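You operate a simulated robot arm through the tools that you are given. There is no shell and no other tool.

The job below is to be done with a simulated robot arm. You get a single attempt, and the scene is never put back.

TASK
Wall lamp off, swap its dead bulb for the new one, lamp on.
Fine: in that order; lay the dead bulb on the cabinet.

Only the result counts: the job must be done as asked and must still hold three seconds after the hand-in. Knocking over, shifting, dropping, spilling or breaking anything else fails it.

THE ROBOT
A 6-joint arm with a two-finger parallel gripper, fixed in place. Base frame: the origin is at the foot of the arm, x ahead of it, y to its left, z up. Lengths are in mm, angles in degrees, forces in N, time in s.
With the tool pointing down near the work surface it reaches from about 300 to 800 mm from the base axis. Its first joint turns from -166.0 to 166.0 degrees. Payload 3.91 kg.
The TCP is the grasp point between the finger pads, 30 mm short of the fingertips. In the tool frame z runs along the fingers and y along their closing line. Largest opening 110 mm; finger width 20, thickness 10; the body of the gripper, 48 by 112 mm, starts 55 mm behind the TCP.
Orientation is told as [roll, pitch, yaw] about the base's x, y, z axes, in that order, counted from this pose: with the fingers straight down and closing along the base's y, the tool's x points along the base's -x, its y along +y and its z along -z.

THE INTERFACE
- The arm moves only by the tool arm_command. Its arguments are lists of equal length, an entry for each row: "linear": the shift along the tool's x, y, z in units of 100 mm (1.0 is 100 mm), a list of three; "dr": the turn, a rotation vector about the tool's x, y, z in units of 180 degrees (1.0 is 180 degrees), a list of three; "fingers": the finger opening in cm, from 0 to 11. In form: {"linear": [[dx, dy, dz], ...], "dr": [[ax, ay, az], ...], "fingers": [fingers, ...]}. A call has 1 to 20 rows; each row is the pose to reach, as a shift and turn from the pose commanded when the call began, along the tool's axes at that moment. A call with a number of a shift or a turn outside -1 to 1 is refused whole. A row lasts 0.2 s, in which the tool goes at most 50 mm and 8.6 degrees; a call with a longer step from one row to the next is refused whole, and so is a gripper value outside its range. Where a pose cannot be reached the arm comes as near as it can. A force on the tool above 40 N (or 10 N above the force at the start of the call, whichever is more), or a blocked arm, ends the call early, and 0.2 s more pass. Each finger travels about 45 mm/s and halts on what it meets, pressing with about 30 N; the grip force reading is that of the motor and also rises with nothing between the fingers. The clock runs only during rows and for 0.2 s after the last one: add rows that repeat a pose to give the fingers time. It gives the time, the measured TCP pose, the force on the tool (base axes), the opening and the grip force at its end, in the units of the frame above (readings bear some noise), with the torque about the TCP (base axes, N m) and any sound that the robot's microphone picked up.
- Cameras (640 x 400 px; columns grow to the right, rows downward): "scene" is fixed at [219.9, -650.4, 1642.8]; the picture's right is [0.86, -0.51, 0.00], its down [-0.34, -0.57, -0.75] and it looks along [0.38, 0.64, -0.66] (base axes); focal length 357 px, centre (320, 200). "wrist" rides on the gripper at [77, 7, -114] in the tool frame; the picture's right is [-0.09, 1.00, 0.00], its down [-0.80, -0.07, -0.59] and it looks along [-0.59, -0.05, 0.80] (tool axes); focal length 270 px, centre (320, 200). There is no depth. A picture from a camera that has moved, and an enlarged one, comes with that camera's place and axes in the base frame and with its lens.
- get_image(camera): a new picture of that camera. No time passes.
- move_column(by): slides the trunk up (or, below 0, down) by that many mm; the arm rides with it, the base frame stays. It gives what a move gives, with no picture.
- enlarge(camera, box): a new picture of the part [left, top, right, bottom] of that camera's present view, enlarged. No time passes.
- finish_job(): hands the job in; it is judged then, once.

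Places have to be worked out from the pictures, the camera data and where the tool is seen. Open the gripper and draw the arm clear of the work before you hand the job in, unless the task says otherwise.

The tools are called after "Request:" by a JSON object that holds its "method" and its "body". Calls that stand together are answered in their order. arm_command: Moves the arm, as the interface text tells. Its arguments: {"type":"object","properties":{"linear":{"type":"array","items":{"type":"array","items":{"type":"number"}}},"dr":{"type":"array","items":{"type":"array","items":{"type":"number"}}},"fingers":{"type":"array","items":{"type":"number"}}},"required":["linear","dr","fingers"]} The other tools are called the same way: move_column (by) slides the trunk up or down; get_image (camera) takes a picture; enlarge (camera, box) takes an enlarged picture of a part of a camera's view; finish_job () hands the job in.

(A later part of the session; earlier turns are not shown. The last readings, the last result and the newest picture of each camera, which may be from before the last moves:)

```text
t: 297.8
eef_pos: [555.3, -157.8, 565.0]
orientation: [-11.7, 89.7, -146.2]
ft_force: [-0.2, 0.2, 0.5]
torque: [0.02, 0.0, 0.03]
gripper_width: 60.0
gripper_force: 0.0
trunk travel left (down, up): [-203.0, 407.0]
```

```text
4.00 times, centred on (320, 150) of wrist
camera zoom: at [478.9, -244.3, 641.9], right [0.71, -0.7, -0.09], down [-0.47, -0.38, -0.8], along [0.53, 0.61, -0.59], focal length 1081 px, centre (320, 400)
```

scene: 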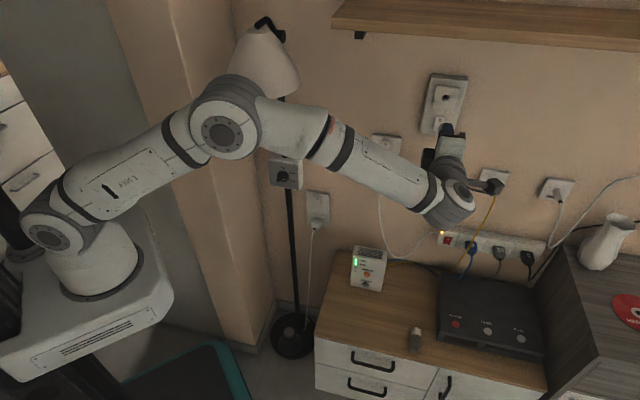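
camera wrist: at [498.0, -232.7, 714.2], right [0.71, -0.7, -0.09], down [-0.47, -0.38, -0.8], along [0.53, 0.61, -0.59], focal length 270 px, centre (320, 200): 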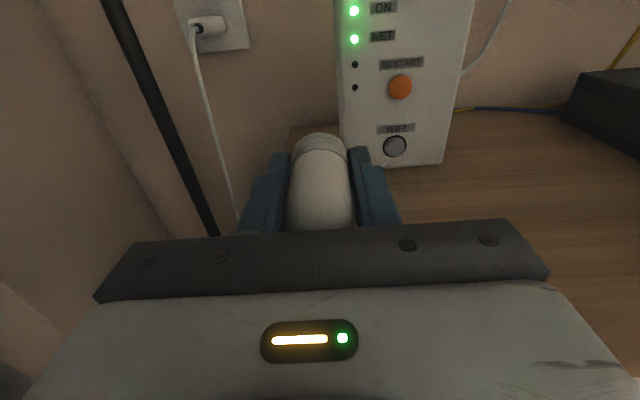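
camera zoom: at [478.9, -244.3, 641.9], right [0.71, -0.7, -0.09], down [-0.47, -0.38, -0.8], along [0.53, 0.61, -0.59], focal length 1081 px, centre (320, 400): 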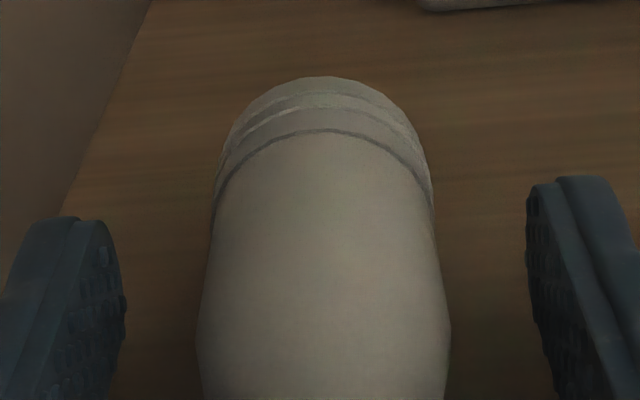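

Request:
{"method": "arm_command", "body": {"linear": [[0, 0.005, 0], [0, 0.01, 0], [0, 0.01, 0], [0, 0.01, 0], [0, 0.01, 0], [0, 0.01, 0], [0, 0.01, 0], [0, 0.01, 0], [0, 0.01, 0], [0, 0.01, 0]], "dr": [[0, 0, 0], [0, 0, 0], [0, 0, 0], [0, 0, 0], [0, 0, 0], [0, 0, 0], [0, 0, 0], [0, 0, 0], [0, 0, 0], [0, 0, 0]], "fingers": [6, 6, 5, 4.2, 3.6, 3.3, 3.0, 2.7, 2.4, 2.4]}}

Request:
{"method": "enlarge", "body": {"camera": "wrist", "box": [240, 100, 400, 200]}}

Request:
{"method": "arm_command", "body": {"linear": [[0.1, 0, 0], [0.4, 0, 0], [0.8, 0, 0], [0.9, 0, 0]], "dr": [[0, 0, 0], [0, 0, 0], [0, 0, 0], [0, 0, 0]], "fingers": [2.4, 2.4, 2.4, 2.4]}}

Request:
{"method": "arm_command", "body": {"linear": [[0, 0, 0], [0, 0, 0], [0, 0, 0], [0, 0, 0], [0, 0, 0], [0, 0, 0], [0, 0, 0], [0, 0, 0], [0, 0, 0], [0, 0, 0], [0, 0, 0]], "dr": [[0, 0, 0.047], [0, 0, 0.094], [0, 0, 0.141], [0, 0, 0.188], [0, 0, 0.235], [0, 0, 0.282], [0, 0, 0.329], [0, 0, 0.376], [0, 0, 0.423], [0, 0, 0.47], [0, 0, 0.5]], "fingers": [2.4, 2.4, 2.4, 2.4, 2.4, 2.4, 2.4, 2.4, 2.4, 2.4, 2.4]}}

Request:
{"method": "move_column", "body": {"by": 400}}

Request:
{"method": "get_image", "body": {"camera": "wrist"}}

```text
t: 300.0
eef_pos: [556.6, -158.8, 565.6]
orientation: [-11.2, 89.8, -145.9]
ft_force: [-0.7, -0.6, 0.1]
torque: [-0.04, -0.02, -0.04]
gripper_width: 32.6
gripper_force: 29.8
trunk travel left (down, up): [-203.0, 407.0]
```

```text
4.00 times, centred on (320, 150) of wrist
camera zoom: at [479.9, -244.9, 641.9], right [0.71, -0.7, -0.09], down [-0.47, -0.38, -0.8], along [0.53, 0.61, -0.59], focal length 1081 px, centre (320, 400)
```

zoom: 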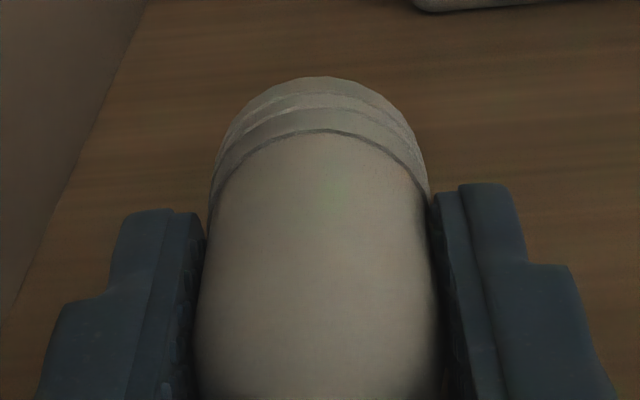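

```text
t: 301.0
eef_pos: [555.1, -158.5, 654.4]
orientation: [-26.4, 89.8, -161.0]
ft_force: [0.8, 0.3, 0.3]
torque: [0.0, -0.01, -0.01]
gripper_width: 32.6
gripper_force: 30.2
trunk travel left (down, up): [-203.0, 407.0]
```

```text
t: 303.4
eef_pos: [557.1, -158.6, 654.5]
orientation: [-89.8, -0.3, 135.5]
ft_force: [0.0, 0.2, -0.5]
torque: [-0.02, -0.02, -0.01]
gripper_width: 32.3
gripper_force: 30.0
trunk travel left (down, up): [-203.0, 407.0]
```

```text
t: 307.2
eef_pos: [555.7, -158.9, 1056.2]
orientation: [-89.8, -0.1, 135.5]
ft_force: [-0.5, 0.0, -1.1]
torque: [-0.03, 0.01, -0.05]
gripper_width: 32.2
gripper_force: 30.0
trunk travel left (down, up): [-603.0, 7.0]
```

```text
taken
camera wrist: at [529.8, -294.5, 1047.9], right [-0.07, 0.06, -1.0], down [-0.99, 0.14, 0.07], along [0.14, 0.99, 0.05], focal length 270 px, centre (320, 200)
```

wrist: 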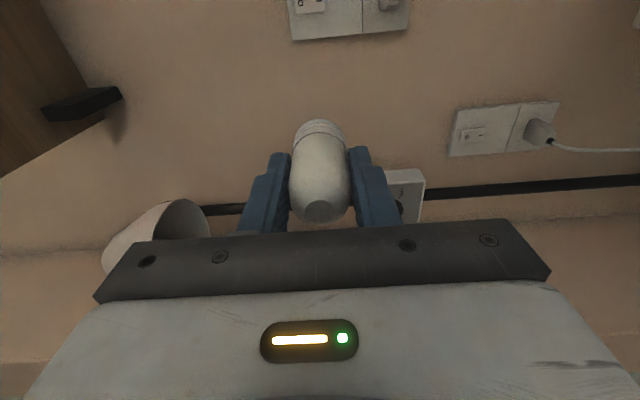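

I travel back to the socket with the fingers above and below.

Request:
{"method": "arm_command", "body": {"linear": [[0.2, -0.2, 0], [0.5, -0.5, 0], [0.8, -0.8, 0], [1.0, -0.95, 0]], "dr": [[0, 0, 0], [0, 0, 0], [0, 0, 0], [0, 0, 0]], "fingers": [2.4, 2.4, 2.4, 2.4]}}

Request:
{"method": "arm_command", "body": {"linear": [[0.2, -0.2, 0.2], [0.5, -0.5, 0.4], [0.8, -0.8, 0.6], [1.0, -0.9, 0.9], [1.0, -0.9, 1.0]], "dr": [[0, 0, 0], [0, 0, 0], [0, 0, 0], [0, 0, 0], [0, 0, 0]], "fingers": [2.4, 2.4, 2.4, 2.4, 2.4]}}

Request:
{"method": "arm_command", "body": {"linear": [[0.03, 0, 0.2], [0.045, 0, 0.5], [0.045, 0, 0.8], [0.045, 0, 1.0], [0.045, 0, 1.0]], "dr": [[0, 0, 0], [0, 0, 0], [0, 0, 0], [0, 0, 0], [0, 0, 0]], "fingers": [2.4, 2.4, 2.4, 2.4, 2.4]}}

Request:
{"method": "enlarge", "body": {"camera": "wrist", "box": [256, 75, 384, 155]}}

```text
t: 308.2
eef_pos: [627.6, -228.4, 1150.6]
orientation: [-89.7, 0.0, 135.5]
ft_force: [0.7, -0.1, 0.3]
torque: [-0.04, -0.02, -0.05]
gripper_width: 32.2
gripper_force: 30.1
trunk travel left (down, up): [-603.0, 7.0]
```

```text
t: 309.4
eef_pos: [770.1, -227.0, 1241.3]
orientation: [-89.8, -0.1, 135.3]
ft_force: [-0.7, -0.6, -0.1]
torque: [0.03, 0.04, 0.01]
gripper_width: 32.5
gripper_force: 30.3
trunk travel left (down, up): [-603.0, 7.0]
```

```text
t: 310.6
eef_pos: [843.5, -159.7, 1240.5]
orientation: [-89.8, 0.0, 135.4]
ft_force: [-0.1, 0.3, -0.5]
torque: [0.04, 0.03, 0.01]
gripper_width: 32.4
gripper_force: 30.0
trunk travel left (down, up): [-603.0, 7.0]
```

```text
5.00 times, centred on (320, 115) of wrist
camera zoom: at [817.0, -294.8, 1232.6], right [-0.07, 0.06, -1.0], down [-0.99, 0.14, 0.07], along [0.14, 0.99, 0.05], focal length 1351 px, centre (320, 625)
```

zoom: 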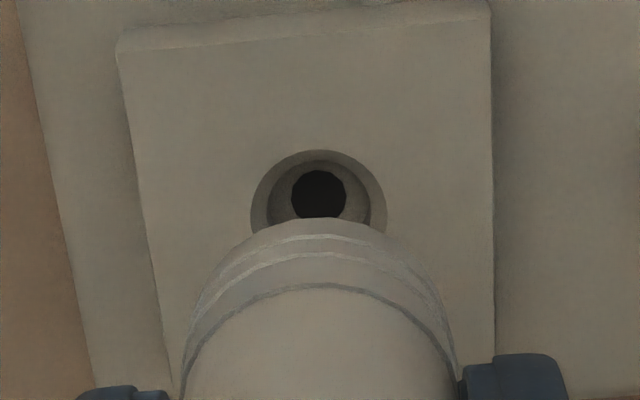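

The height is exactly aligned now (0.15 mm) and the hole is about 0.6 mm right. I correct and insert 38 mm.

Request:
{"method": "arm_command", "body": {"linear": [[0.004, 0, 0.08], [0.006, 0, 0.2], [0.006, 0, 0.3], [0.006, 0, 0.37], [0.006, 0, 0.38], [0.006, 0, 0.38]], "dr": [[0, 0, 0], [0, 0, 0], [0, 0, 0], [0, 0, 0], [0, 0, 0], [0, 0, 0]], "fingers": [2.4, 2.4, 2.4, 2.4, 2.4, 2.4]}}

Request:
{"method": "enlarge", "body": {"camera": "wrist", "box": [256, 85, 384, 165]}}

```text
t: 312.1
eef_pos: [870.4, -132.6, 1240.0]
orientation: [-89.7, 0.0, 135.5]
ft_force: [0.6, -0.4, 0.1]
torque: [0.0, 0.02, -0.01]
gripper_width: 32.7
gripper_force: 30.1
trunk travel left (down, up): [-603.0, 7.0]
```

```text
5.00 times, centred on (320, 125) of wrist
camera zoom: at [843.2, -268.7, 1231.7], right [-0.07, 0.06, -1.0], down [-0.99, 0.14, 0.07], along [0.14, 0.99, 0.05], focal length 1351 px, centre (320, 575)
```

zoom: 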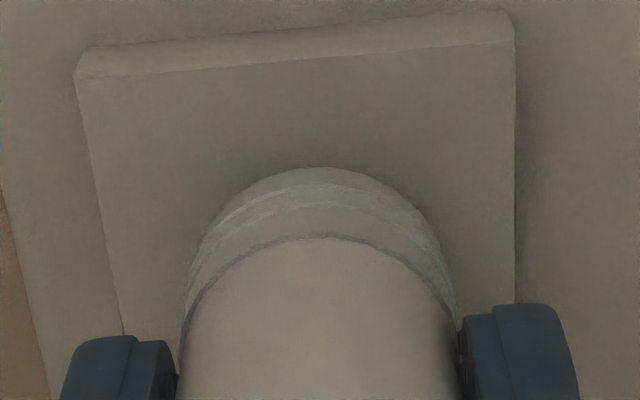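

The hand is now about 0.6 mm low, while sideways is right on. I raise 0.5 mm and advance to touch.

Request:
{"method": "arm_command", "body": {"linear": [[0, -0.005, 0.01], [0, -0.005, 0.03], [0, -0.005, 0.05], [0, -0.005, 0.06], [0, -0.005, 0.065]], "dr": [[0, 0, 0], [0, 0, 0], [0, 0, 0], [0, 0, 0], [0, 0, 0]], "fingers": [2.4, 2.4, 2.4, 2.4, 2.4]}}

Request:
{"method": "arm_command", "body": {"linear": [[0, 0, 0.01], [0, 0, 0.015]], "dr": [[0, 0, 0], [0, 0, 0]], "fingers": [2.4, 2.4]}}

Request:
{"method": "enlarge", "body": {"camera": "wrist", "box": [256, 85, 384, 165]}}

```text
t: 313.2
eef_pos: [874.2, -129.2, 1239.6]
orientation: [-89.7, 0.0, 135.4]
ft_force: [0.3, -0.2, -0.1]
torque: [0.01, 0.01, 0.01]
gripper_width: 32.4
gripper_force: 30.0
trunk travel left (down, up): [-603.0, 7.0]
```

```text
t: 313.9
eef_pos: [874.7, -127.7, 1241.7]
orientation: [-89.8, 0.0, 135.4]
ft_force: [-2.4, -0.7, 0.7]
torque: [0.02, -0.04, 0.02]
gripper_width: 32.6
gripper_force: 30.0
trunk travel left (down, up): [-603.0, 7.0]
```

```text
5.00 times, centred on (320, 125) of wrist
camera zoom: at [848.7, -263.1, 1233.1], right [-0.06, 0.06, -1.0], down [-0.99, 0.14, 0.07], along [0.14, 0.99, 0.05], focal length 1351 px, centre (320, 575)
```

zoom: 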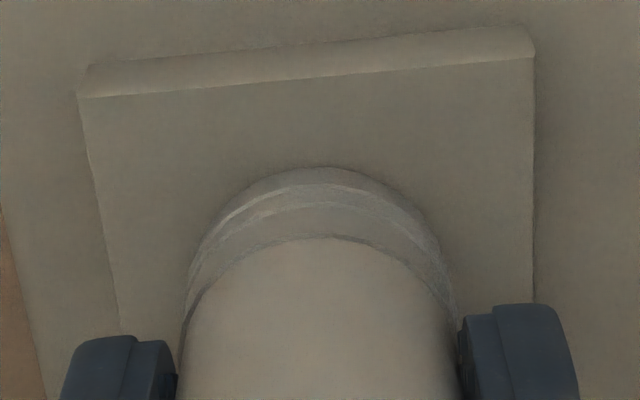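

Light contact at 2 N; by the picture the bulb is about 0.7 mm high and 0.4 mm right. I now raster with a gentle, slowly fed push, covering 1.2 mm sideways and 1.2 mm downward.

Request:
{"method": "arm_command", "body": {"linear": [[0, 0.003, 0.003], [0, 0.006, 0.004], [0, 0.009, 0.005], [0, 0.012, 0.006], [-0.003, 0.012, 0.007], [-0.003, 0.009, 0.008], [-0.003, 0.006, 0.009], [-0.003, 0.003, 0.01], [-0.003, 0, 0.011], [-0.006, 0, 0.012], [-0.006, 0.003, 0.013], [-0.006, 0.006, 0.014], [-0.006, 0.009, 0.015], [-0.006, 0.012, 0.016], [-0.009, 0.012, 0.017], [-0.009, 0.009, 0.018], [-0.009, 0.006, 0.019], [-0.009, 0.003, 0.02], [-0.009, 0, 0.021], [-0.004, 0.005, 0.022]], "dr": [[0, 0, 0], [0, 0, 0], [0, 0, 0], [0, 0, 0], [0, 0, 0], [0, 0, 0], [0, 0, 0], [0, 0, 0], [0, 0, 0], [0, 0, 0], [0, 0, 0], [0, 0, 0], [0, 0, 0], [0, 0, 0], [0, 0, 0], [0, 0, 0], [0, 0, 0], [0, 0, 0], [0, 0, 0], [0, 0, 0]], "fingers": [2.4, 2.4, 2.4, 2.4, 2.4, 2.4, 2.4, 2.4, 2.4, 2.4, 2.4, 2.4, 2.4, 2.4, 2.4, 2.4, 2.4, 2.4, 2.4, 2.4]}}

Request:
{"method": "enlarge", "body": {"camera": "wrist", "box": [256, 85, 384, 165]}}

```text
t: 318.1
eef_pos: [876.0, -124.8, 1241.2]
orientation: [-89.9, -0.1, 135.4]
ft_force: [-6.2, -4.4, -1.5]
torque: [0.03, -0.06, 0.03]
gripper_width: 32.6
gripper_force: 29.7
trunk travel left (down, up): [-603.0, 7.0]
```

```text
5.00 times, centred on (320, 125) of wrist
camera zoom: at [849.6, -261.6, 1232.9], right [-0.06, 0.06, -1.0], down [-0.99, 0.14, 0.07], along [0.14, 0.99, 0.05], focal length 1351 px, centre (320, 575)
```

zoom: 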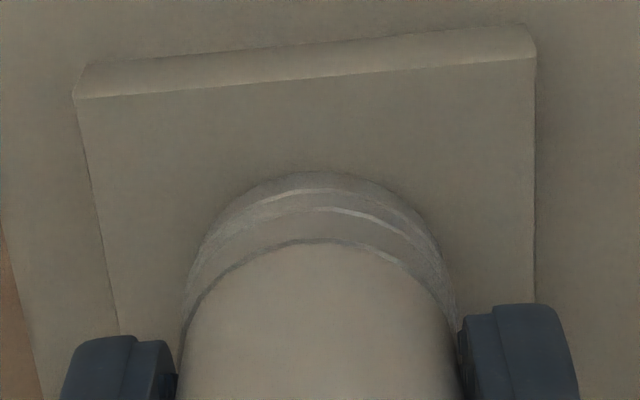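

The bulb advanced about 1.3 mm during the raster, so it's working its way in. I continue rastering around here with a bit more feed.

Request:
{"method": "arm_command", "body": {"linear": [[0.003, 0, 0.004], [0.006, 0, 0.006], [0.006, 0.004, 0.008], [0.003, 0.004, 0.01], [0, 0.004, 0.012], [-0.003, 0.004, 0.014], [-0.006, 0.004, 0.015], [-0.006, 0.008, 0.016], [-0.003, 0.008, 0.017], [0, 0.008, 0.018], [0.003, 0.008, 0.019], [0.006, 0.008, 0.02], [0.006, -0.004, 0.021], [0.003, -0.004, 0.022], [0, -0.004, 0.023], [-0.003, -0.004, 0.024], [-0.006, -0.004, 0.025], [-0.006, 0, 0.026], [-0.003, 0, 0.027], [0, 0, 0.028]], "dr": [[0, 0, 0], [0, 0, 0], [0, 0, 0], [0, 0, 0], [0, 0, 0], [0, 0, 0], [0, 0, 0], [0, 0, 0], [0, 0, 0], [0, 0, 0], [0, 0, 0], [0, 0, 0], [0, 0, 0], [0, 0, 0], [0, 0, 0], [0, 0, 0], [0, 0, 0], [0, 0, 0], [0, 0, 0], [0, 0, 0]], "fingers": [2.4, 2.4, 2.4, 2.4, 2.4, 2.4, 2.4, 2.4, 2.4, 2.4, 2.4, 2.4, 2.4, 2.4, 2.4, 2.4, 2.4, 2.4, 2.4, 2.4]}}

Request:
{"method": "enlarge", "body": {"camera": "wrist", "box": [256, 85, 384, 165]}}

```text
t: 322.2
eef_pos: [879.1, -125.0, 1241.0]
orientation: [-89.9, 0.0, 135.4]
ft_force: [-7.0, -4.7, -1.0]
torque: [0.0, -0.08, -0.01]
gripper_width: 32.4
gripper_force: 29.9
trunk travel left (down, up): [-603.0, 7.0]
```

```text
5.00 times, centred on (320, 125) of wrist
camera zoom: at [851.6, -259.7, 1232.9], right [-0.06, 0.06, -1.0], down [-0.99, 0.14, 0.07], along [0.14, 0.99, 0.05], focal length 1351 px, centre (320, 575)
```

zoom: 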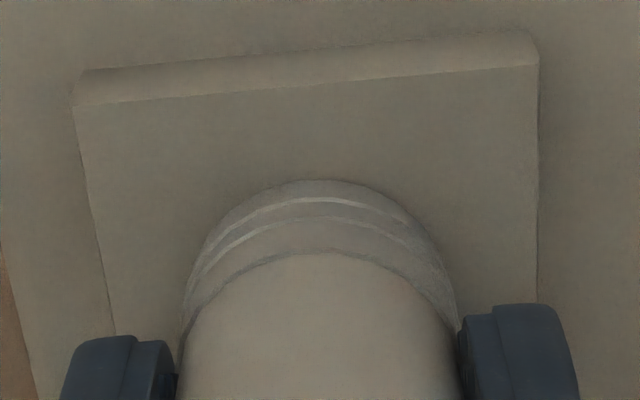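

Still no snap, but I may be misreading it: attempts 3 to 5 went deeper than the first "snap", which could have been a jam rather than a latch. So I test directly whether the socket carries the bulb: push it home, let the force decay by waiting, then open step by step with the lower finger underneath.

Request:
{"method": "arm_command", "body": {"linear": [[0, 0.003, 0.005], [0, 0.006, 0.012], [0, 0.006, 0.02], [0, 0.006, 0.02], [0, 0.006, 0.02], [0, 0.006, 0.02], [0, 0.006, 0.02], [0, 0.006, 0.02], [0, 0.006, 0.02], [0, 0.006, 0.02], [0, 0.006, 0.02], [0, 0.006, 0.02], [0, 0.006, 0.02]], "dr": [[0, 0, 0], [0, 0, 0], [0, 0, 0], [0, 0, 0], [0, 0, 0], [0, 0, 0], [0, 0, 0], [0, 0, 0], [0, 0, 0], [0, 0, 0], [0, 0, 0], [0, 0, 0], [0, 0, 0]], "fingers": [2.4, 2.4, 2.4, 2.4, 2.4, 2.4, 2.4, 2.4, 2.4, 2.4, 2.4, 2.4, 2.4]}}

Request:
{"method": "enlarge", "body": {"camera": "wrist", "box": [256, 85, 384, 165]}}

```text
t: 325.1
eef_pos: [879.4, -124.6, 1239.5]
orientation: [-89.9, 0.1, 135.3]
ft_force: [-5.3, -5.9, 3.0]
torque: [0.13, -0.15, 0.0]
gripper_width: 32.3
gripper_force: 30.2
trunk travel left (down, up): [-603.0, 7.0]
```

```text
5.00 times, centred on (320, 125) of wrist
camera zoom: at [852.8, -258.8, 1232.3], right [-0.06, 0.06, -1.0], down [-0.99, 0.14, 0.07], along [0.14, 0.99, 0.05], focal length 1351 px, centre (320, 575)
```

zoom: 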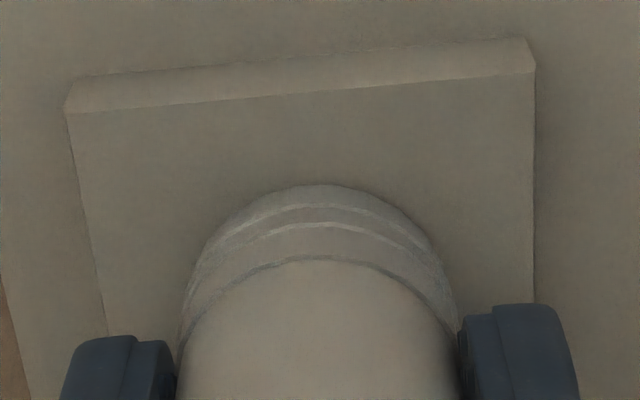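

The plug now bears on the socket (3 N upward at its tip). I open in small steps and look.

Request:
{"method": "arm_command", "body": {"linear": [[0, 0, 0], [0, 0, 0], [0, 0, 0], [0, 0, 0], [0, 0, 0], [0, 0, 0]], "dr": [[0, 0, 0], [0, 0, 0], [0, 0, 0], [0, 0, 0], [0, 0, 0], [0, 0, 0]], "fingers": [3.2, 3.25, 3.3, 3.4, 3.5, 3.5]}}

Request:
{"method": "enlarge", "body": {"camera": "wrist", "box": [240, 85, 400, 185]}}

Request:
{"method": "enlarge", "body": {"camera": "wrist", "box": [240, 140, 400, 240]}}

```text
t: 326.4
eef_pos: [880.9, -122.7, 1239.6]
orientation: [-89.8, 0.1, 135.5]
ft_force: [0.3, -0.1, -0.5]
torque: [0.03, -0.02, 0.01]
gripper_width: 35.2
gripper_force: 0.3
trunk travel left (down, up): [-603.0, 7.0]
```

```text
4.00 times, centred on (320, 135) of wrist
camera zoom: at [854.2, -257.8, 1231.4], right [-0.07, 0.06, -1.0], down [-0.99, 0.14, 0.07], along [0.14, 0.99, 0.05], focal length 1081 px, centre (320, 460)
```

zoom: 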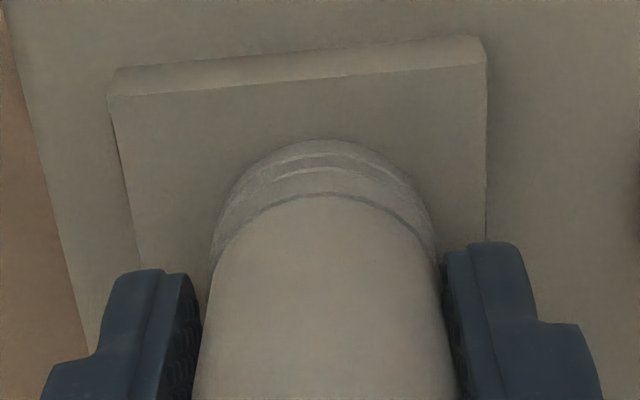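

```text
4.00 times, centred on (320, 190) of wrist
camera zoom: at [854.2, -257.8, 1231.4], right [-0.07, 0.06, -1.0], down [-0.99, 0.14, 0.07], along [0.14, 0.99, 0.05], focal length 1081 px, centre (320, 240)
```

zoom: 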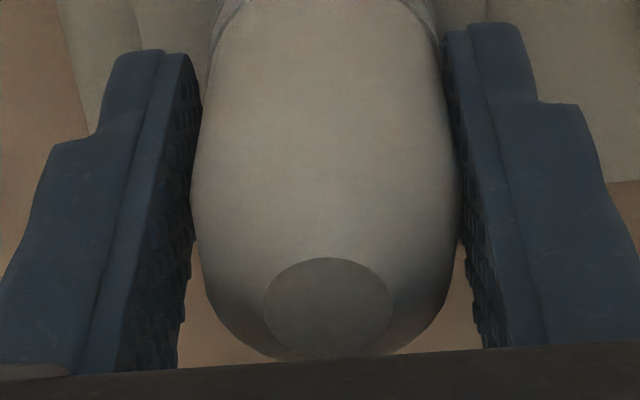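

Request:
{"method": "arm_command", "body": {"linear": [[0, 0, 0], [0, 0, 0], [0, 0, 0], [0, 0, 0]], "dr": [[0, 0, 0], [0, 0, 0], [0, 0, 0], [0, 0, 0]], "fingers": [3.6, 3.8, 3.9, 3.9]}}

Request:
{"method": "enlarge", "body": {"camera": "wrist", "box": [240, 85, 400, 185]}}

Request:
{"method": "enlarge", "body": {"camera": "wrist", "box": [240, 140, 400, 240]}}

```text
t: 327.4
eef_pos: [879.9, -123.1, 1239.1]
orientation: [-89.8, 0.0, 135.5]
ft_force: [0.3, -0.1, -0.1]
torque: [0.0, -0.03, 0.01]
gripper_width: 39.3
gripper_force: 0.0
trunk travel left (down, up): [-603.0, 7.0]
```

```text
4.00 times, centred on (320, 135) of wrist
camera zoom: at [854.2, -257.7, 1231.4], right [-0.07, 0.06, -1.0], down [-0.99, 0.14, 0.07], along [0.14, 0.99, 0.05], focal length 1081 px, centre (320, 460)
```

zoom: 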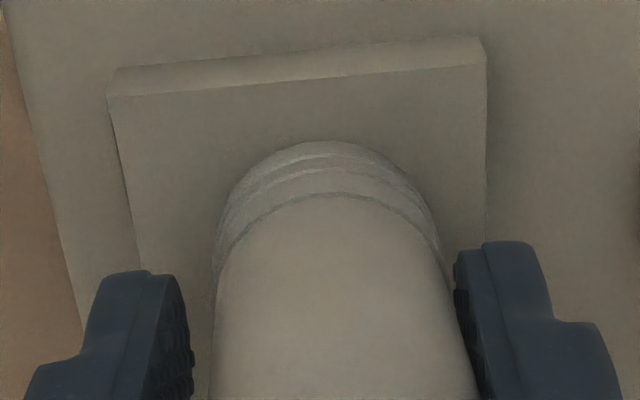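

```text
4.00 times, centred on (320, 190) of wrist
camera zoom: at [854.2, -257.7, 1231.4], right [-0.07, 0.06, -1.0], down [-0.99, 0.14, 0.07], along [0.14, 0.99, 0.05], focal length 1081 px, centre (320, 240)
```

zoom: 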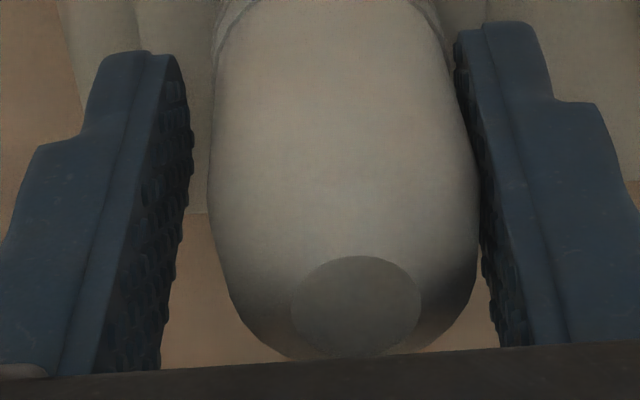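

Without the latch the bulb just droops onto the lower finger, so the latch is needed. Re-analysing the first snap's reaction forces: the latch held the bulb about 4 mm short of the hard stop. So I should hover at that depth, aligned and without force, and sweep the roll there. First I close the fingers again.

Request:
{"method": "arm_command", "body": {"linear": [[0, 0, 0], [0, 0, 0], [0, 0, 0], [0, 0, 0], [0, 0, 0], [0, 0, 0]], "dr": [[0, 0, 0], [0, 0, 0], [0, 0, 0], [0, 0, 0], [0, 0, 0], [0, 0, 0]], "fingers": [3.7, 3.5, 3.3, 3.0, 2.4, 2.4]}}

Request:
{"method": "enlarge", "body": {"camera": "wrist", "box": [256, 85, 384, 165]}}

Request:
{"method": "enlarge", "body": {"camera": "wrist", "box": [240, 140, 400, 240]}}

```text
t: 328.9
eef_pos: [881.0, -122.6, 1238.9]
orientation: [-89.8, 0.1, 135.4]
ft_force: [-0.4, 0.0, 0.1]
torque: [0.01, 0.01, 0.02]
gripper_width: 31.5
gripper_force: 29.9
trunk travel left (down, up): [-603.0, 7.0]
```

```text
5.00 times, centred on (320, 125) of wrist
camera zoom: at [854.2, -257.8, 1231.4], right [-0.07, 0.06, -1.0], down [-0.99, 0.14, 0.07], along [0.14, 0.99, 0.05], focal length 1351 px, centre (320, 575)
```

zoom: 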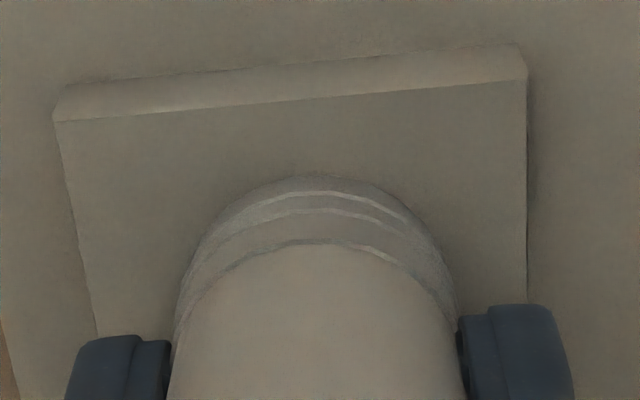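

```text
4.00 times, centred on (320, 190) of wrist
camera zoom: at [854.2, -257.8, 1231.4], right [-0.07, 0.06, -1.0], down [-0.99, 0.14, 0.07], along [0.14, 0.99, 0.05], focal length 1081 px, centre (320, 240)
```

zoom: 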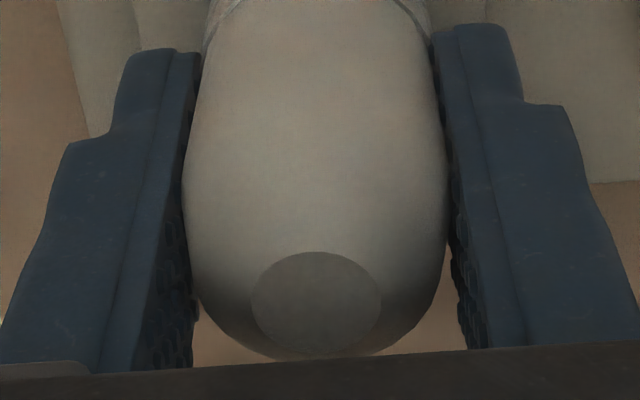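

The bulb is gripped again, though shifted a little. I back off 4 mm to the suspected latch depth and centre the plug in the bore by feel: up/down first.

Request:
{"method": "arm_command", "body": {"linear": [[0, -0.004, -0.02], [0, -0.008, -0.04], [0, -0.008, -0.04]], "dr": [[0, 0, 0], [0, 0, 0], [0, 0, 0]], "fingers": [2.4, 2.4, 2.4]}}

Request:
{"method": "arm_command", "body": {"linear": [[0, -0.005, 0], [0, -0.01, 0]], "dr": [[0, 0, 0], [0, 0, 0]], "fingers": [2.4, 2.4]}}

Request:
{"method": "arm_command", "body": {"linear": [[0, -0.005, 0], [0, -0.01, 0]], "dr": [[0, 0, 0], [0, 0, 0]], "fingers": [2.4, 2.4]}}

Request:
{"method": "arm_command", "body": {"linear": [[0, -0.005, 0], [0, -0.01, 0]], "dr": [[0, 0, 0], [0, 0, 0]], "fingers": [2.4, 2.4]}}

```text
t: 329.6
eef_pos: [877.6, -125.9, 1239.0]
orientation: [-89.8, 0.0, 135.4]
ft_force: [-0.2, -0.4, 0.0]
torque: [0.05, 0.01, 0.01]
gripper_width: 31.5
gripper_force: 30.5
trunk travel left (down, up): [-603.0, 7.0]
```

```text
t: 330.2
eef_pos: [876.6, -124.6, 1241.1]
orientation: [-89.8, 0.0, 135.4]
ft_force: [0.2, -0.2, 0.1]
torque: [0.0, -0.02, 0.0]
gripper_width: 31.6
gripper_force: 30.0
trunk travel left (down, up): [-603.0, 7.0]
```

```text
t: 330.9
eef_pos: [878.6, -124.5, 1241.6]
orientation: [-89.8, -0.1, 135.4]
ft_force: [-1.2, -0.5, 0.0]
torque: [0.03, 0.04, 0.01]
gripper_width: 31.5
gripper_force: 30.1
trunk travel left (down, up): [-603.0, 7.0]
```

```text
t: 331.4
eef_pos: [878.1, -124.3, 1242.3]
orientation: [-89.8, 0.0, 135.3]
ft_force: [0.0, -0.3, -0.8]
torque: [0.01, 0.01, 0.01]
gripper_width: 31.5
gripper_force: 30.2
trunk travel left (down, up): [-603.0, 7.0]
```

Request:
{"method": "arm_command", "body": {"linear": [[0, -0.005, 0], [0, -0.01, 0]], "dr": [[0, 0, 0], [0, 0, 0]], "fingers": [2.4, 2.4]}}

Request:
{"method": "arm_command", "body": {"linear": [[0, -0.005, 0], [0, -0.01, 0]], "dr": [[0, 0, 0], [0, 0, 0]], "fingers": [2.4, 2.4]}}

Request:
{"method": "enlarge", "body": {"camera": "wrist", "box": [256, 85, 384, 165]}}

```text
t: 332.1
eef_pos: [878.6, -125.5, 1242.6]
orientation: [-89.9, -0.1, 135.4]
ft_force: [0.0, 0.1, -3.1]
torque: [-0.1, 0.08, 0.04]
gripper_width: 31.4
gripper_force: 29.8
trunk travel left (down, up): [-603.0, 7.0]
```

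```text
t: 332.6
eef_pos: [877.6, -126.4, 1244.1]
orientation: [-89.8, -0.2, 135.3]
ft_force: [-3.1, -0.6, -9.9]
torque: [-0.34, 0.34, 0.14]
gripper_width: 31.5
gripper_force: 30.0
trunk travel left (down, up): [-603.0, 7.0]
```

```text
5.00 times, centred on (320, 125) of wrist
camera zoom: at [851.2, -261.0, 1235.4], right [-0.07, 0.06, -1.0], down [-0.99, 0.14, 0.08], along [0.14, 0.99, 0.05], focal length 1351 px, centre (320, 575)
```

zoom: 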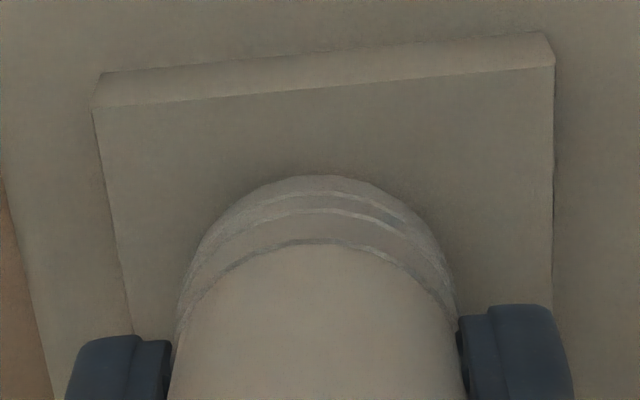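

Top wall found, and the picture agrees with the vertical centre 3.2 mm below here. I go there and then probe right and left.

Request:
{"method": "arm_command", "body": {"linear": [[0, 0.01, 0], [0, 0.022, 0], [0, 0.032, 0]], "dr": [[0, 0, 0], [0, 0, 0], [0, 0, 0]], "fingers": [2.4, 2.4, 2.4]}}

Request:
{"method": "arm_command", "body": {"linear": [[0.005, 0, 0], [0.01, 0, 0]], "dr": [[0, 0, 0], [0, 0, 0]], "fingers": [2.4, 2.4]}}

Request:
{"method": "arm_command", "body": {"linear": [[0.005, 0, 0], [0.01, 0, 0]], "dr": [[0, 0, 0], [0, 0, 0]], "fingers": [2.4, 2.4]}}

Request:
{"method": "arm_command", "body": {"linear": [[0.005, 0, 0], [0.01, 0, 0]], "dr": [[0, 0, 0], [0, 0, 0]], "fingers": [2.4, 2.4]}}

```text
t: 333.4
eef_pos: [877.6, -125.9, 1242.2]
orientation: [-89.9, 0.1, 135.4]
ft_force: [-1.8, -0.7, -2.9]
torque: [-0.08, 0.09, 0.02]
gripper_width: 31.5
gripper_force: 29.7
trunk travel left (down, up): [-603.0, 7.0]
```

```text
t: 334.1
eef_pos: [878.7, -126.0, 1242.9]
orientation: [-89.9, -0.1, 135.4]
ft_force: [-4.1, 0.4, -0.5]
torque: [-0.03, 0.02, 0.14]
gripper_width: 31.6
gripper_force: 30.5
trunk travel left (down, up): [-603.0, 7.0]
```

```text
t: 334.6
eef_pos: [878.7, -126.4, 1242.5]
orientation: [-89.7, -0.1, 135.5]
ft_force: [-7.5, 2.0, -1.5]
torque: [-0.03, -0.01, 0.31]
gripper_width: 31.5
gripper_force: 30.3
trunk travel left (down, up): [-603.0, 7.0]
```

```text
t: 335.2
eef_pos: [878.6, -125.9, 1242.7]
orientation: [-89.9, -0.1, 135.5]
ft_force: [-12.4, 4.5, -3.0]
torque: [-0.17, 0.08, 0.58]
gripper_width: 31.4
gripper_force: 29.3
trunk travel left (down, up): [-603.0, 7.0]
```

It's against the right wall already, so the plug sat 2.3 mm too far right, which explains much. I move left 4.9 mm to the middle, down 1 mm, and look.

Request:
{"method": "arm_command", "body": {"linear": [[-0.015, 0.003, 0], [-0.03, 0.006, 0], [-0.045, 0.01, 0], [-0.049, 0.01, 0], [-0.049, 0.01, 0]], "dr": [[0, 0, 0], [0, 0, 0], [0, 0, 0], [0, 0, 0], [0, 0, 0]], "fingers": [2.4, 2.4, 2.4, 2.4, 2.4]}}

Request:
{"method": "enlarge", "body": {"camera": "wrist", "box": [256, 85, 384, 165]}}

Request:
{"method": "get_image", "body": {"camera": "wrist"}}

```text
t: 336.4
eef_pos: [875.1, -123.6, 1240.6]
orientation: [-89.8, 0.0, 135.4]
ft_force: [0.4, -0.1, -0.6]
torque: [0.0, 0.01, 0.02]
gripper_width: 31.4
gripper_force: 30.0
trunk travel left (down, up): [-603.0, 7.0]
```

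```text
5.00 times, centred on (320, 125) of wrist
camera zoom: at [849.0, -259.4, 1233.1], right [-0.07, 0.06, -1.0], down [-0.99, 0.14, 0.07], along [0.14, 0.99, 0.05], focal length 1351 px, centre (320, 575)
```

zoom: 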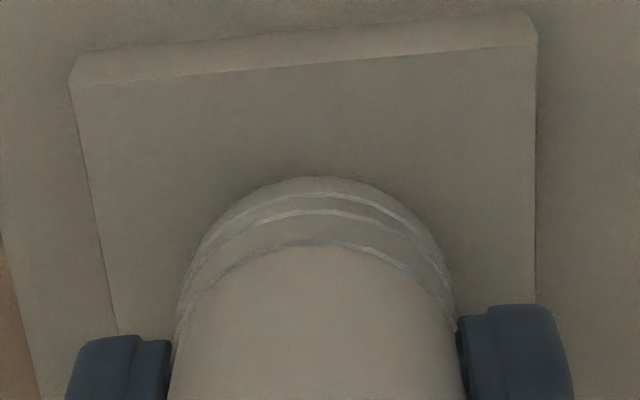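

```text
taken
camera wrist: at [849.0, -259.4, 1233.1], right [-0.07, 0.06, -1.0], down [-0.99, 0.14, 0.07], along [0.14, 0.99, 0.05], focal length 270 px, centre (320, 200)
```

wrist: 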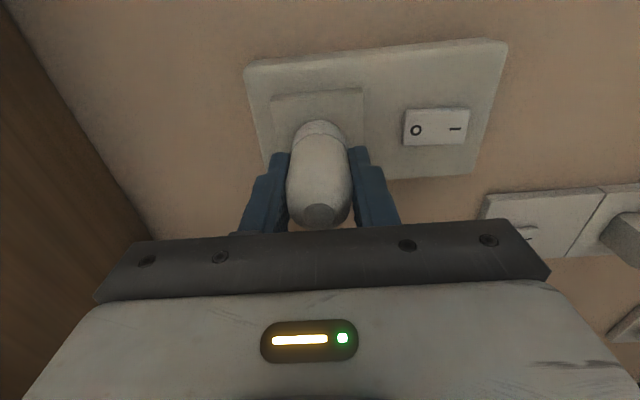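

Sideways it's now aligned (2.7 against 2.8 mm), and it needs to go 0.9 mm down. I correct and then creep slowly forward through the latch depth, half a millimetre at a time.

Request:
{"method": "arm_command", "body": {"linear": [[0, 0.005, 0], [0, 0.009, 0], [0, 0.009, 0], [0, 0.009, 0.005], [0, 0.009, 0.01], [0, 0.009, 0.015], [0, 0.009, 0.02], [0, 0.009, 0.025], [0, 0.009, 0.03], [0, 0.009, 0.035], [0, 0.009, 0.04]], "dr": [[0, 0, 0], [0, 0, 0], [0, 0, 0], [0, 0, 0], [0, 0, 0], [0, 0, 0], [0, 0, 0], [0, 0, 0], [0, 0, 0], [0, 0, 0], [0, 0, 0]], "fingers": [2.4, 2.4, 2.4, 2.4, 2.4, 2.4, 2.4, 2.4, 2.4, 2.4, 2.4]}}

Request:
{"method": "enlarge", "body": {"camera": "wrist", "box": [256, 85, 384, 165]}}

```text
t: 338.9
eef_pos: [879.4, -120.9, 1239.9]
orientation: [-89.8, 0.1, 135.4]
ft_force: [0.1, 0.3, -0.1]
torque: [0.01, -0.01, -0.01]
gripper_width: 31.6
gripper_force: 29.8
trunk travel left (down, up): [-603.0, 7.0]
```

```text
5.00 times, centred on (320, 125) of wrist
camera zoom: at [852.8, -256.2, 1232.6], right [-0.07, 0.06, -1.0], down [-0.99, 0.14, 0.07], along [0.14, 0.99, 0.05], focal length 1351 px, centre (320, 575)
```

zoom: 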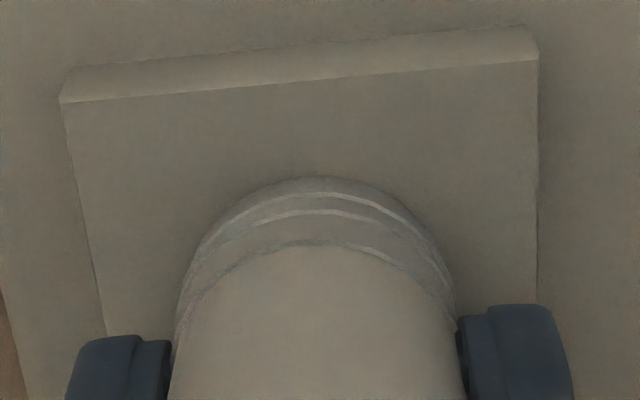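

Request:
{"method": "arm_command", "body": {"linear": [[-0.002, 0.003, 0.003], [-0.002, 0.003, 0.006], [-0.002, 0.003, 0.009], [-0.002, 0.003, 0.012], [-0.002, 0.003, 0.015], [-0.002, 0.003, 0.018]], "dr": [[0, 0, 0], [0, 0, 0], [0, 0, 0], [0, 0, 0], [0, 0, 0], [0, 0, 0]], "fingers": [2.4, 2.4, 2.4, 2.4, 2.4, 2.4]}}

Request:
{"method": "arm_command", "body": {"linear": [[0, 0, 0.005], [0, 0, 0.01], [0, 0, 0.015]], "dr": [[0, 0, 0], [0, 0, 0], [0, 0, 0]], "fingers": [2.4, 2.4, 2.4]}}

```text
t: 340.2
eef_pos: [880.1, -119.5, 1239.2]
orientation: [-89.8, -0.1, 135.3]
ft_force: [-1.1, -1.7, -0.1]
torque: [0.01, -0.02, -0.02]
gripper_width: 31.6
gripper_force: 29.8
trunk travel left (down, up): [-603.0, 7.0]
```

```text
t: 341.1
eef_pos: [881.4, -121.1, 1239.1]
orientation: [-89.9, -0.1, 135.4]
ft_force: [-11.9, -7.3, -4.2]
torque: [-0.02, 0.03, 0.06]
gripper_width: 31.6
gripper_force: 29.9
trunk travel left (down, up): [-603.0, 7.0]
```

No snap passing through aligned at this roll. Now the roll sweep at hover depth with no force, moving the hand so the off-axis bulb stays centred in the bore.

Request:
{"method": "arm_command", "body": {"linear": [[0, 0, -0.05], [0.0007, 0.0036, -0.05], [0.0018, 0.007, -0.05], [0.0035, 0.0103, -0.05], [0.0055, 0.0133, -0.05], [0.008, 0.016, -0.05], [0.0108, 0.0183, -0.05], [0.014, 0.0202, -0.05], [0.0173, 0.0217, -0.05], [0.0208, 0.0227, -0.05], [0.0244, 0.0231, -0.05], [0.0281, 0.0231, -0.05], [0.0317, 0.0226, -0.05], [0.0352, 0.0215, -0.05], [0.0385, 0.02, -0.05], [0.0416, 0.018, -0.05], [0.0444, 0.0156, -0.05], [0.0468, 0.0129, -0.05], [0.0488, 0.0099, -0.05], [0.0504, 0.0065, -0.05]], "dr": [[0, 0, 0], [0, 0, -0.0444], [0, 0, -0.0889], [0, 0, -0.1333], [0, 0, -0.1778], [0, 0, -0.2222], [0, 0, -0.2667], [0, 0, -0.3111], [0, 0, -0.3556], [0, 0, -0.4], [0, 0, -0.4444], [0, 0, -0.4889], [0, 0, -0.5333], [0, 0, -0.5778], [0, 0, -0.6222], [0, 0, -0.6667], [0, 0, -0.7111], [0, 0, -0.7556], [0, 0, -0.8], [0, 0, -0.8444]], "fingers": [2.4, 2.4, 2.4, 2.4, 2.4, 2.4, 2.4, 2.4, 2.4, 2.4, 2.4, 2.4, 2.4, 2.4, 2.4, 2.4, 2.4, 2.4, 2.4, 2.4]}}

Request:
{"method": "get_image", "body": {"camera": "wrist"}}

Request:
{"method": "enlarge", "body": {"camera": "scene", "box": [425, 85, 465, 110]}}

```text
t: 345.2
eef_pos: [881.8, -125.3, 1237.8]
orientation: [89.8, 27.9, -44.7]
ft_force: [-0.5, 0.8, -0.2]
torque: [0.02, -0.02, 0.0]
gripper_width: 31.3
gripper_force: 29.8
trunk travel left (down, up): [-603.0, 7.0]
```

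```text
taken
camera wrist: at [753.9, -161.4, 1279.9], right [0.39, -0.38, 0.84], down [0.06, -0.9, -0.44], along [0.92, 0.22, -0.33], focal length 270 px, centre (320, 200)
```

wrist: 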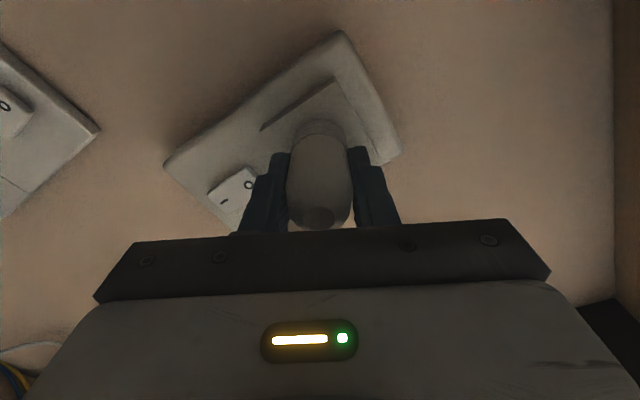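

```text
16.00 times, centred on (445, 98) of scene
camera zoom: at [219.9, -650.4, 1642.8], right [0.86, -0.51, 0.0], down [-0.34, -0.57, -0.75], along [0.38, 0.64, -0.66], focal length 5706 px, centre (-1680, 1840)
```

zoom: 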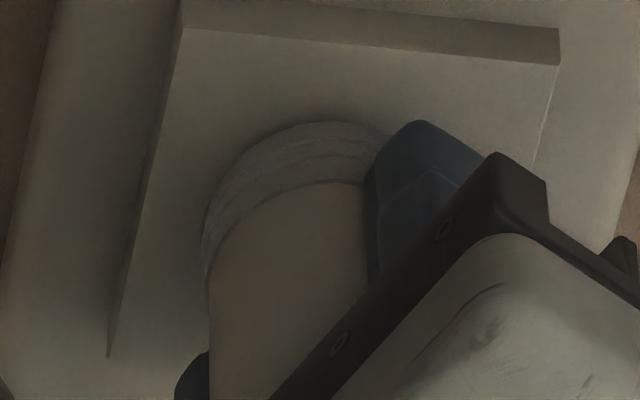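

No snap, though the hand drifted 1.5 mm left by the end. Piecing the views together: earlier pressed sweeps were done with the tip on the shoulder 3–4 mm short, and hover sweeps were too shallow. Full depth, good centring and a roll sweep have never been combined. For that the bulb must be exactly on the hand's axis, so I need a clean regrip; I withdraw.

Request:
{"method": "arm_command", "body": {"linear": [[0, 0, -0.15], [0, 0, -0.3], [0, 0, -0.5], [0, 0, -0.7], [0, 0, -0.9], [0, 0, -1.0], [0, 0, -1.0], [0, 0, -1.0]], "dr": [[0, 0, 0.045], [0, 0, 0.09], [0, 0, 0.135], [0, 0, 0.18], [0, 0, 0.225], [0, 0, 0.27], [0, 0, 0.315], [0, 0, 0.3444]], "fingers": [2.4, 2.4, 2.4, 2.4, 2.4, 2.4, 2.4, 2.4]}}

Request:
{"method": "arm_command", "body": {"linear": [[0, 0, -0.3], [0, 0, -0.6], [0, 0, -0.9], [0, 0, -1.0]], "dr": [[0, 0, 0], [0, 0, 0], [0, 0, 0], [0, 0, 0]], "fingers": [2.4, 2.4, 2.4, 2.4]}}

Request:
{"method": "arm_command", "body": {"linear": [[-0.2, -0.2, -0.15], [-0.45, -0.45, -0.3], [-0.7, -0.7, -0.4], [-0.9, -0.9, -0.4], [-1.0, -1.0, -0.4]], "dr": [[0, 0, 0], [0, 0, 0], [0, 0, 0], [0, 0, 0], [0, 0, 0]], "fingers": [2.4, 2.4, 2.4, 2.4, 2.4]}}

Request:
{"method": "arm_command", "body": {"linear": [[-0.2, -0.2, 0], [-0.45, -0.45, 0], [-0.7, -0.7, 0], [-0.9, -0.9, 0], [-1.0, -1.0, 0]], "dr": [[0, 0, 0], [0, 0, 0], [0, 0, 0], [0, 0, 0], [0, 0, 0]], "fingers": [2.4, 2.4, 2.4, 2.4, 2.4]}}

Request:
{"method": "move_column", "body": {"by": -400}}

Request:
{"method": "get_image", "body": {"camera": "wrist"}}

```text
t: 347.1
eef_pos: [811.2, -196.4, 1239.2]
orientation: [-37.7, 89.8, -172.3]
ft_force: [0.3, 0.2, 0.0]
torque: [-0.02, -0.01, 0.0]
gripper_width: 31.4
gripper_force: 30.0
trunk travel left (down, up): [-603.0, 7.0]
```

```text
t: 348.1
eef_pos: [737.6, -267.8, 1238.9]
orientation: [-11.7, 89.9, -146.4]
ft_force: [0.1, 0.3, 0.1]
torque: [0.02, 0.02, 0.01]
gripper_width: 31.4
gripper_force: 29.7
trunk travel left (down, up): [-603.0, 7.0]
```

```text
t: 349.2
eef_pos: [642.7, -225.0, 1139.6]
orientation: [-12.8, 89.8, -147.3]
ft_force: [-0.4, 0.1, -0.1]
torque: [-0.02, -0.05, -0.01]
gripper_width: 31.4
gripper_force: 29.7
trunk travel left (down, up): [-603.0, 7.0]
```

```text
t: 350.4
eef_pos: [570.6, -155.0, 1040.6]
orientation: [-4.6, 89.8, -139.2]
ft_force: [-0.6, 0.2, -0.4]
torque: [-0.01, 0.01, -0.01]
gripper_width: 31.5
gripper_force: 29.4
trunk travel left (down, up): [-603.0, 7.0]
```

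```text
t: 354.3
eef_pos: [570.5, -154.8, 638.7]
orientation: [-11.2, 89.7, -145.7]
ft_force: [-0.3, 1.0, -0.2]
torque: [0.02, -0.01, 0.01]
gripper_width: 31.5
gripper_force: 30.4
trunk travel left (down, up): [-203.0, 407.0]
```

```text
taken
camera wrist: at [494.1, -241.0, 715.0], right [0.71, -0.7, -0.09], down [-0.47, -0.38, -0.8], along [0.53, 0.61, -0.59], focal length 270 px, centre (320, 200)
```

wrist: 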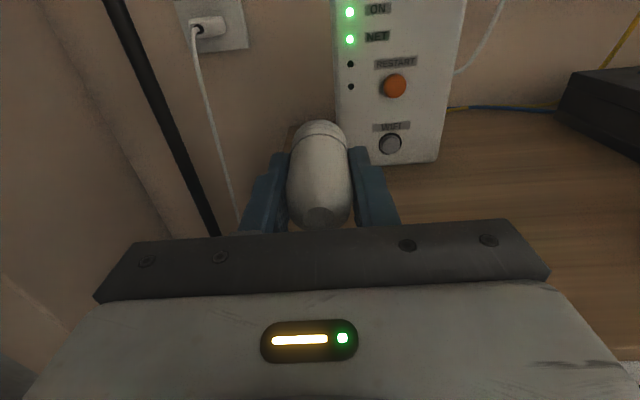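

Request:
{"method": "arm_command", "body": {"linear": [[-0.1, 0, 0], [-0.3, 0, 0], [-0.5, 0, 0], [-0.62, 0, 0], [-0.68, 0, 0], [-0.68, 0, 0]], "dr": [[0, 0, 0], [0, 0, 0], [0, 0, 0], [0, 0, 0], [0, 0, 0], [0, 0, 0]], "fingers": [2.4, 2.4, 2.4, 2.4, 2.4, 2.4]}}

Request:
{"method": "arm_command", "body": {"linear": [[-0.01, 0, 0], [-0.02, 0, 0]], "dr": [[0, 0, 0], [0, 0, 0]], "fingers": [2.4, 2.4]}}

Request:
{"method": "arm_command", "body": {"linear": [[-0.01, 0, 0], [-0.02, 0, 0]], "dr": [[0, 0, 0], [0, 0, 0]], "fingers": [2.4, 2.4]}}

Request:
{"method": "arm_command", "body": {"linear": [[-0.01, 0, 0], [-0.015, 0, 0]], "dr": [[0, 0, 0], [0, 0, 0]], "fingers": [2.4, 2.4]}}

```text
t: 355.7
eef_pos: [569.9, -154.5, 568.8]
orientation: [-15.3, 89.8, -149.9]
ft_force: [-0.1, -0.3, -0.8]
torque: [0.01, 0.02, 0.0]
gripper_width: 31.3
gripper_force: 30.2
trunk travel left (down, up): [-203.0, 407.0]
```

```text
t: 356.3
eef_pos: [569.8, -155.1, 567.7]
orientation: [-12.9, 89.7, -147.5]
ft_force: [-0.7, -0.2, -0.1]
torque: [0.01, 0.01, -0.03]
gripper_width: 31.5
gripper_force: 29.7
trunk travel left (down, up): [-203.0, 407.0]
```

```text
t: 356.9
eef_pos: [569.6, -155.6, 566.4]
orientation: [-10.3, 89.8, -144.9]
ft_force: [-0.7, 0.6, -1.2]
torque: [-0.06, 0.01, -0.02]
gripper_width: 31.4
gripper_force: 30.0
trunk travel left (down, up): [-203.0, 407.0]
```

```text
t: 357.5
eef_pos: [569.8, -154.7, 564.5]
orientation: [-9.8, 89.7, -144.3]
ft_force: [-0.2, 0.0, -1.7]
torque: [-0.01, 0.04, 0.03]
gripper_width: 31.5
gripper_force: 30.3
trunk travel left (down, up): [-203.0, 407.0]
```

Request:
{"method": "arm_command", "body": {"linear": [[-0.01, 0, 0], [-0.015, 0, 0]], "dr": [[0, 0, 0], [0, 0, 0]], "fingers": [2.4, 2.4]}}

Request:
{"method": "arm_command", "body": {"linear": [[-0.005, 0, 0], [-0.01, 0, 0]], "dr": [[0, 0, 0], [0, 0, 0]], "fingers": [2.4, 2.4]}}

Request:
{"method": "enlarge", "body": {"camera": "wrist", "box": [240, 100, 400, 200]}}

Request:
{"method": "enlarge", "body": {"camera": "scene", "box": [300, 295, 380, 345]}}

```text
t: 358.1
eef_pos: [569.6, -155.3, 563.6]
orientation: [-4.4, 89.8, -139.0]
ft_force: [-0.3, 0.5, 1.3]
torque: [0.02, -0.02, -0.01]
gripper_width: 31.2
gripper_force: 29.9
trunk travel left (down, up): [-203.0, 407.0]
```

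```text
t: 358.7
eef_pos: [569.3, -154.9, 563.0]
orientation: [17.1, 89.8, -117.5]
ft_force: [-0.7, -1.4, 8.0]
torque: [0.01, 0.01, -0.01]
gripper_width: 31.3
gripper_force: 30.5
trunk travel left (down, up): [-203.0, 407.0]
```

```text
4.00 times, centred on (320, 150) of wrist
camera zoom: at [493.5, -240.9, 639.6], right [0.71, -0.7, -0.09], down [-0.47, -0.37, -0.8], along [0.53, 0.61, -0.59], focal length 1081 px, centre (320, 400)
```

zoom: 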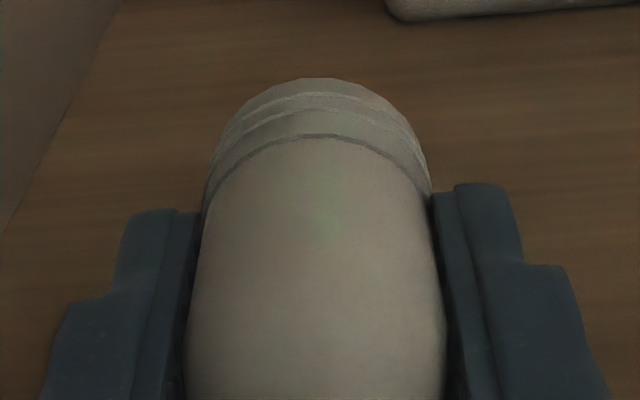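

```text
8.00 times, centred on (340, 320) of scene
camera zoom: at [219.9, -650.4, 1642.8], right [0.86, -0.51, 0.0], down [-0.34, -0.57, -0.75], along [0.38, 0.64, -0.66], focal length 2853 px, centre (160, -760)
```

zoom: 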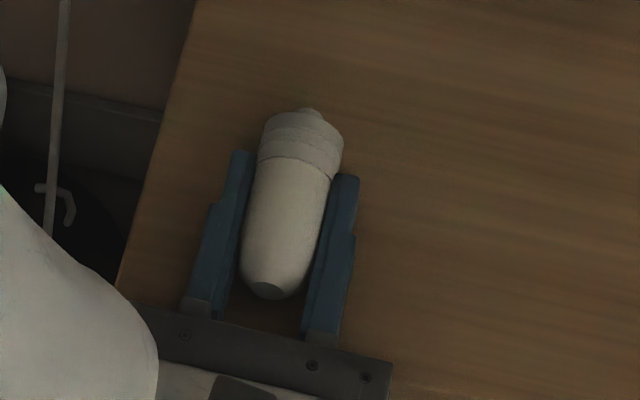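

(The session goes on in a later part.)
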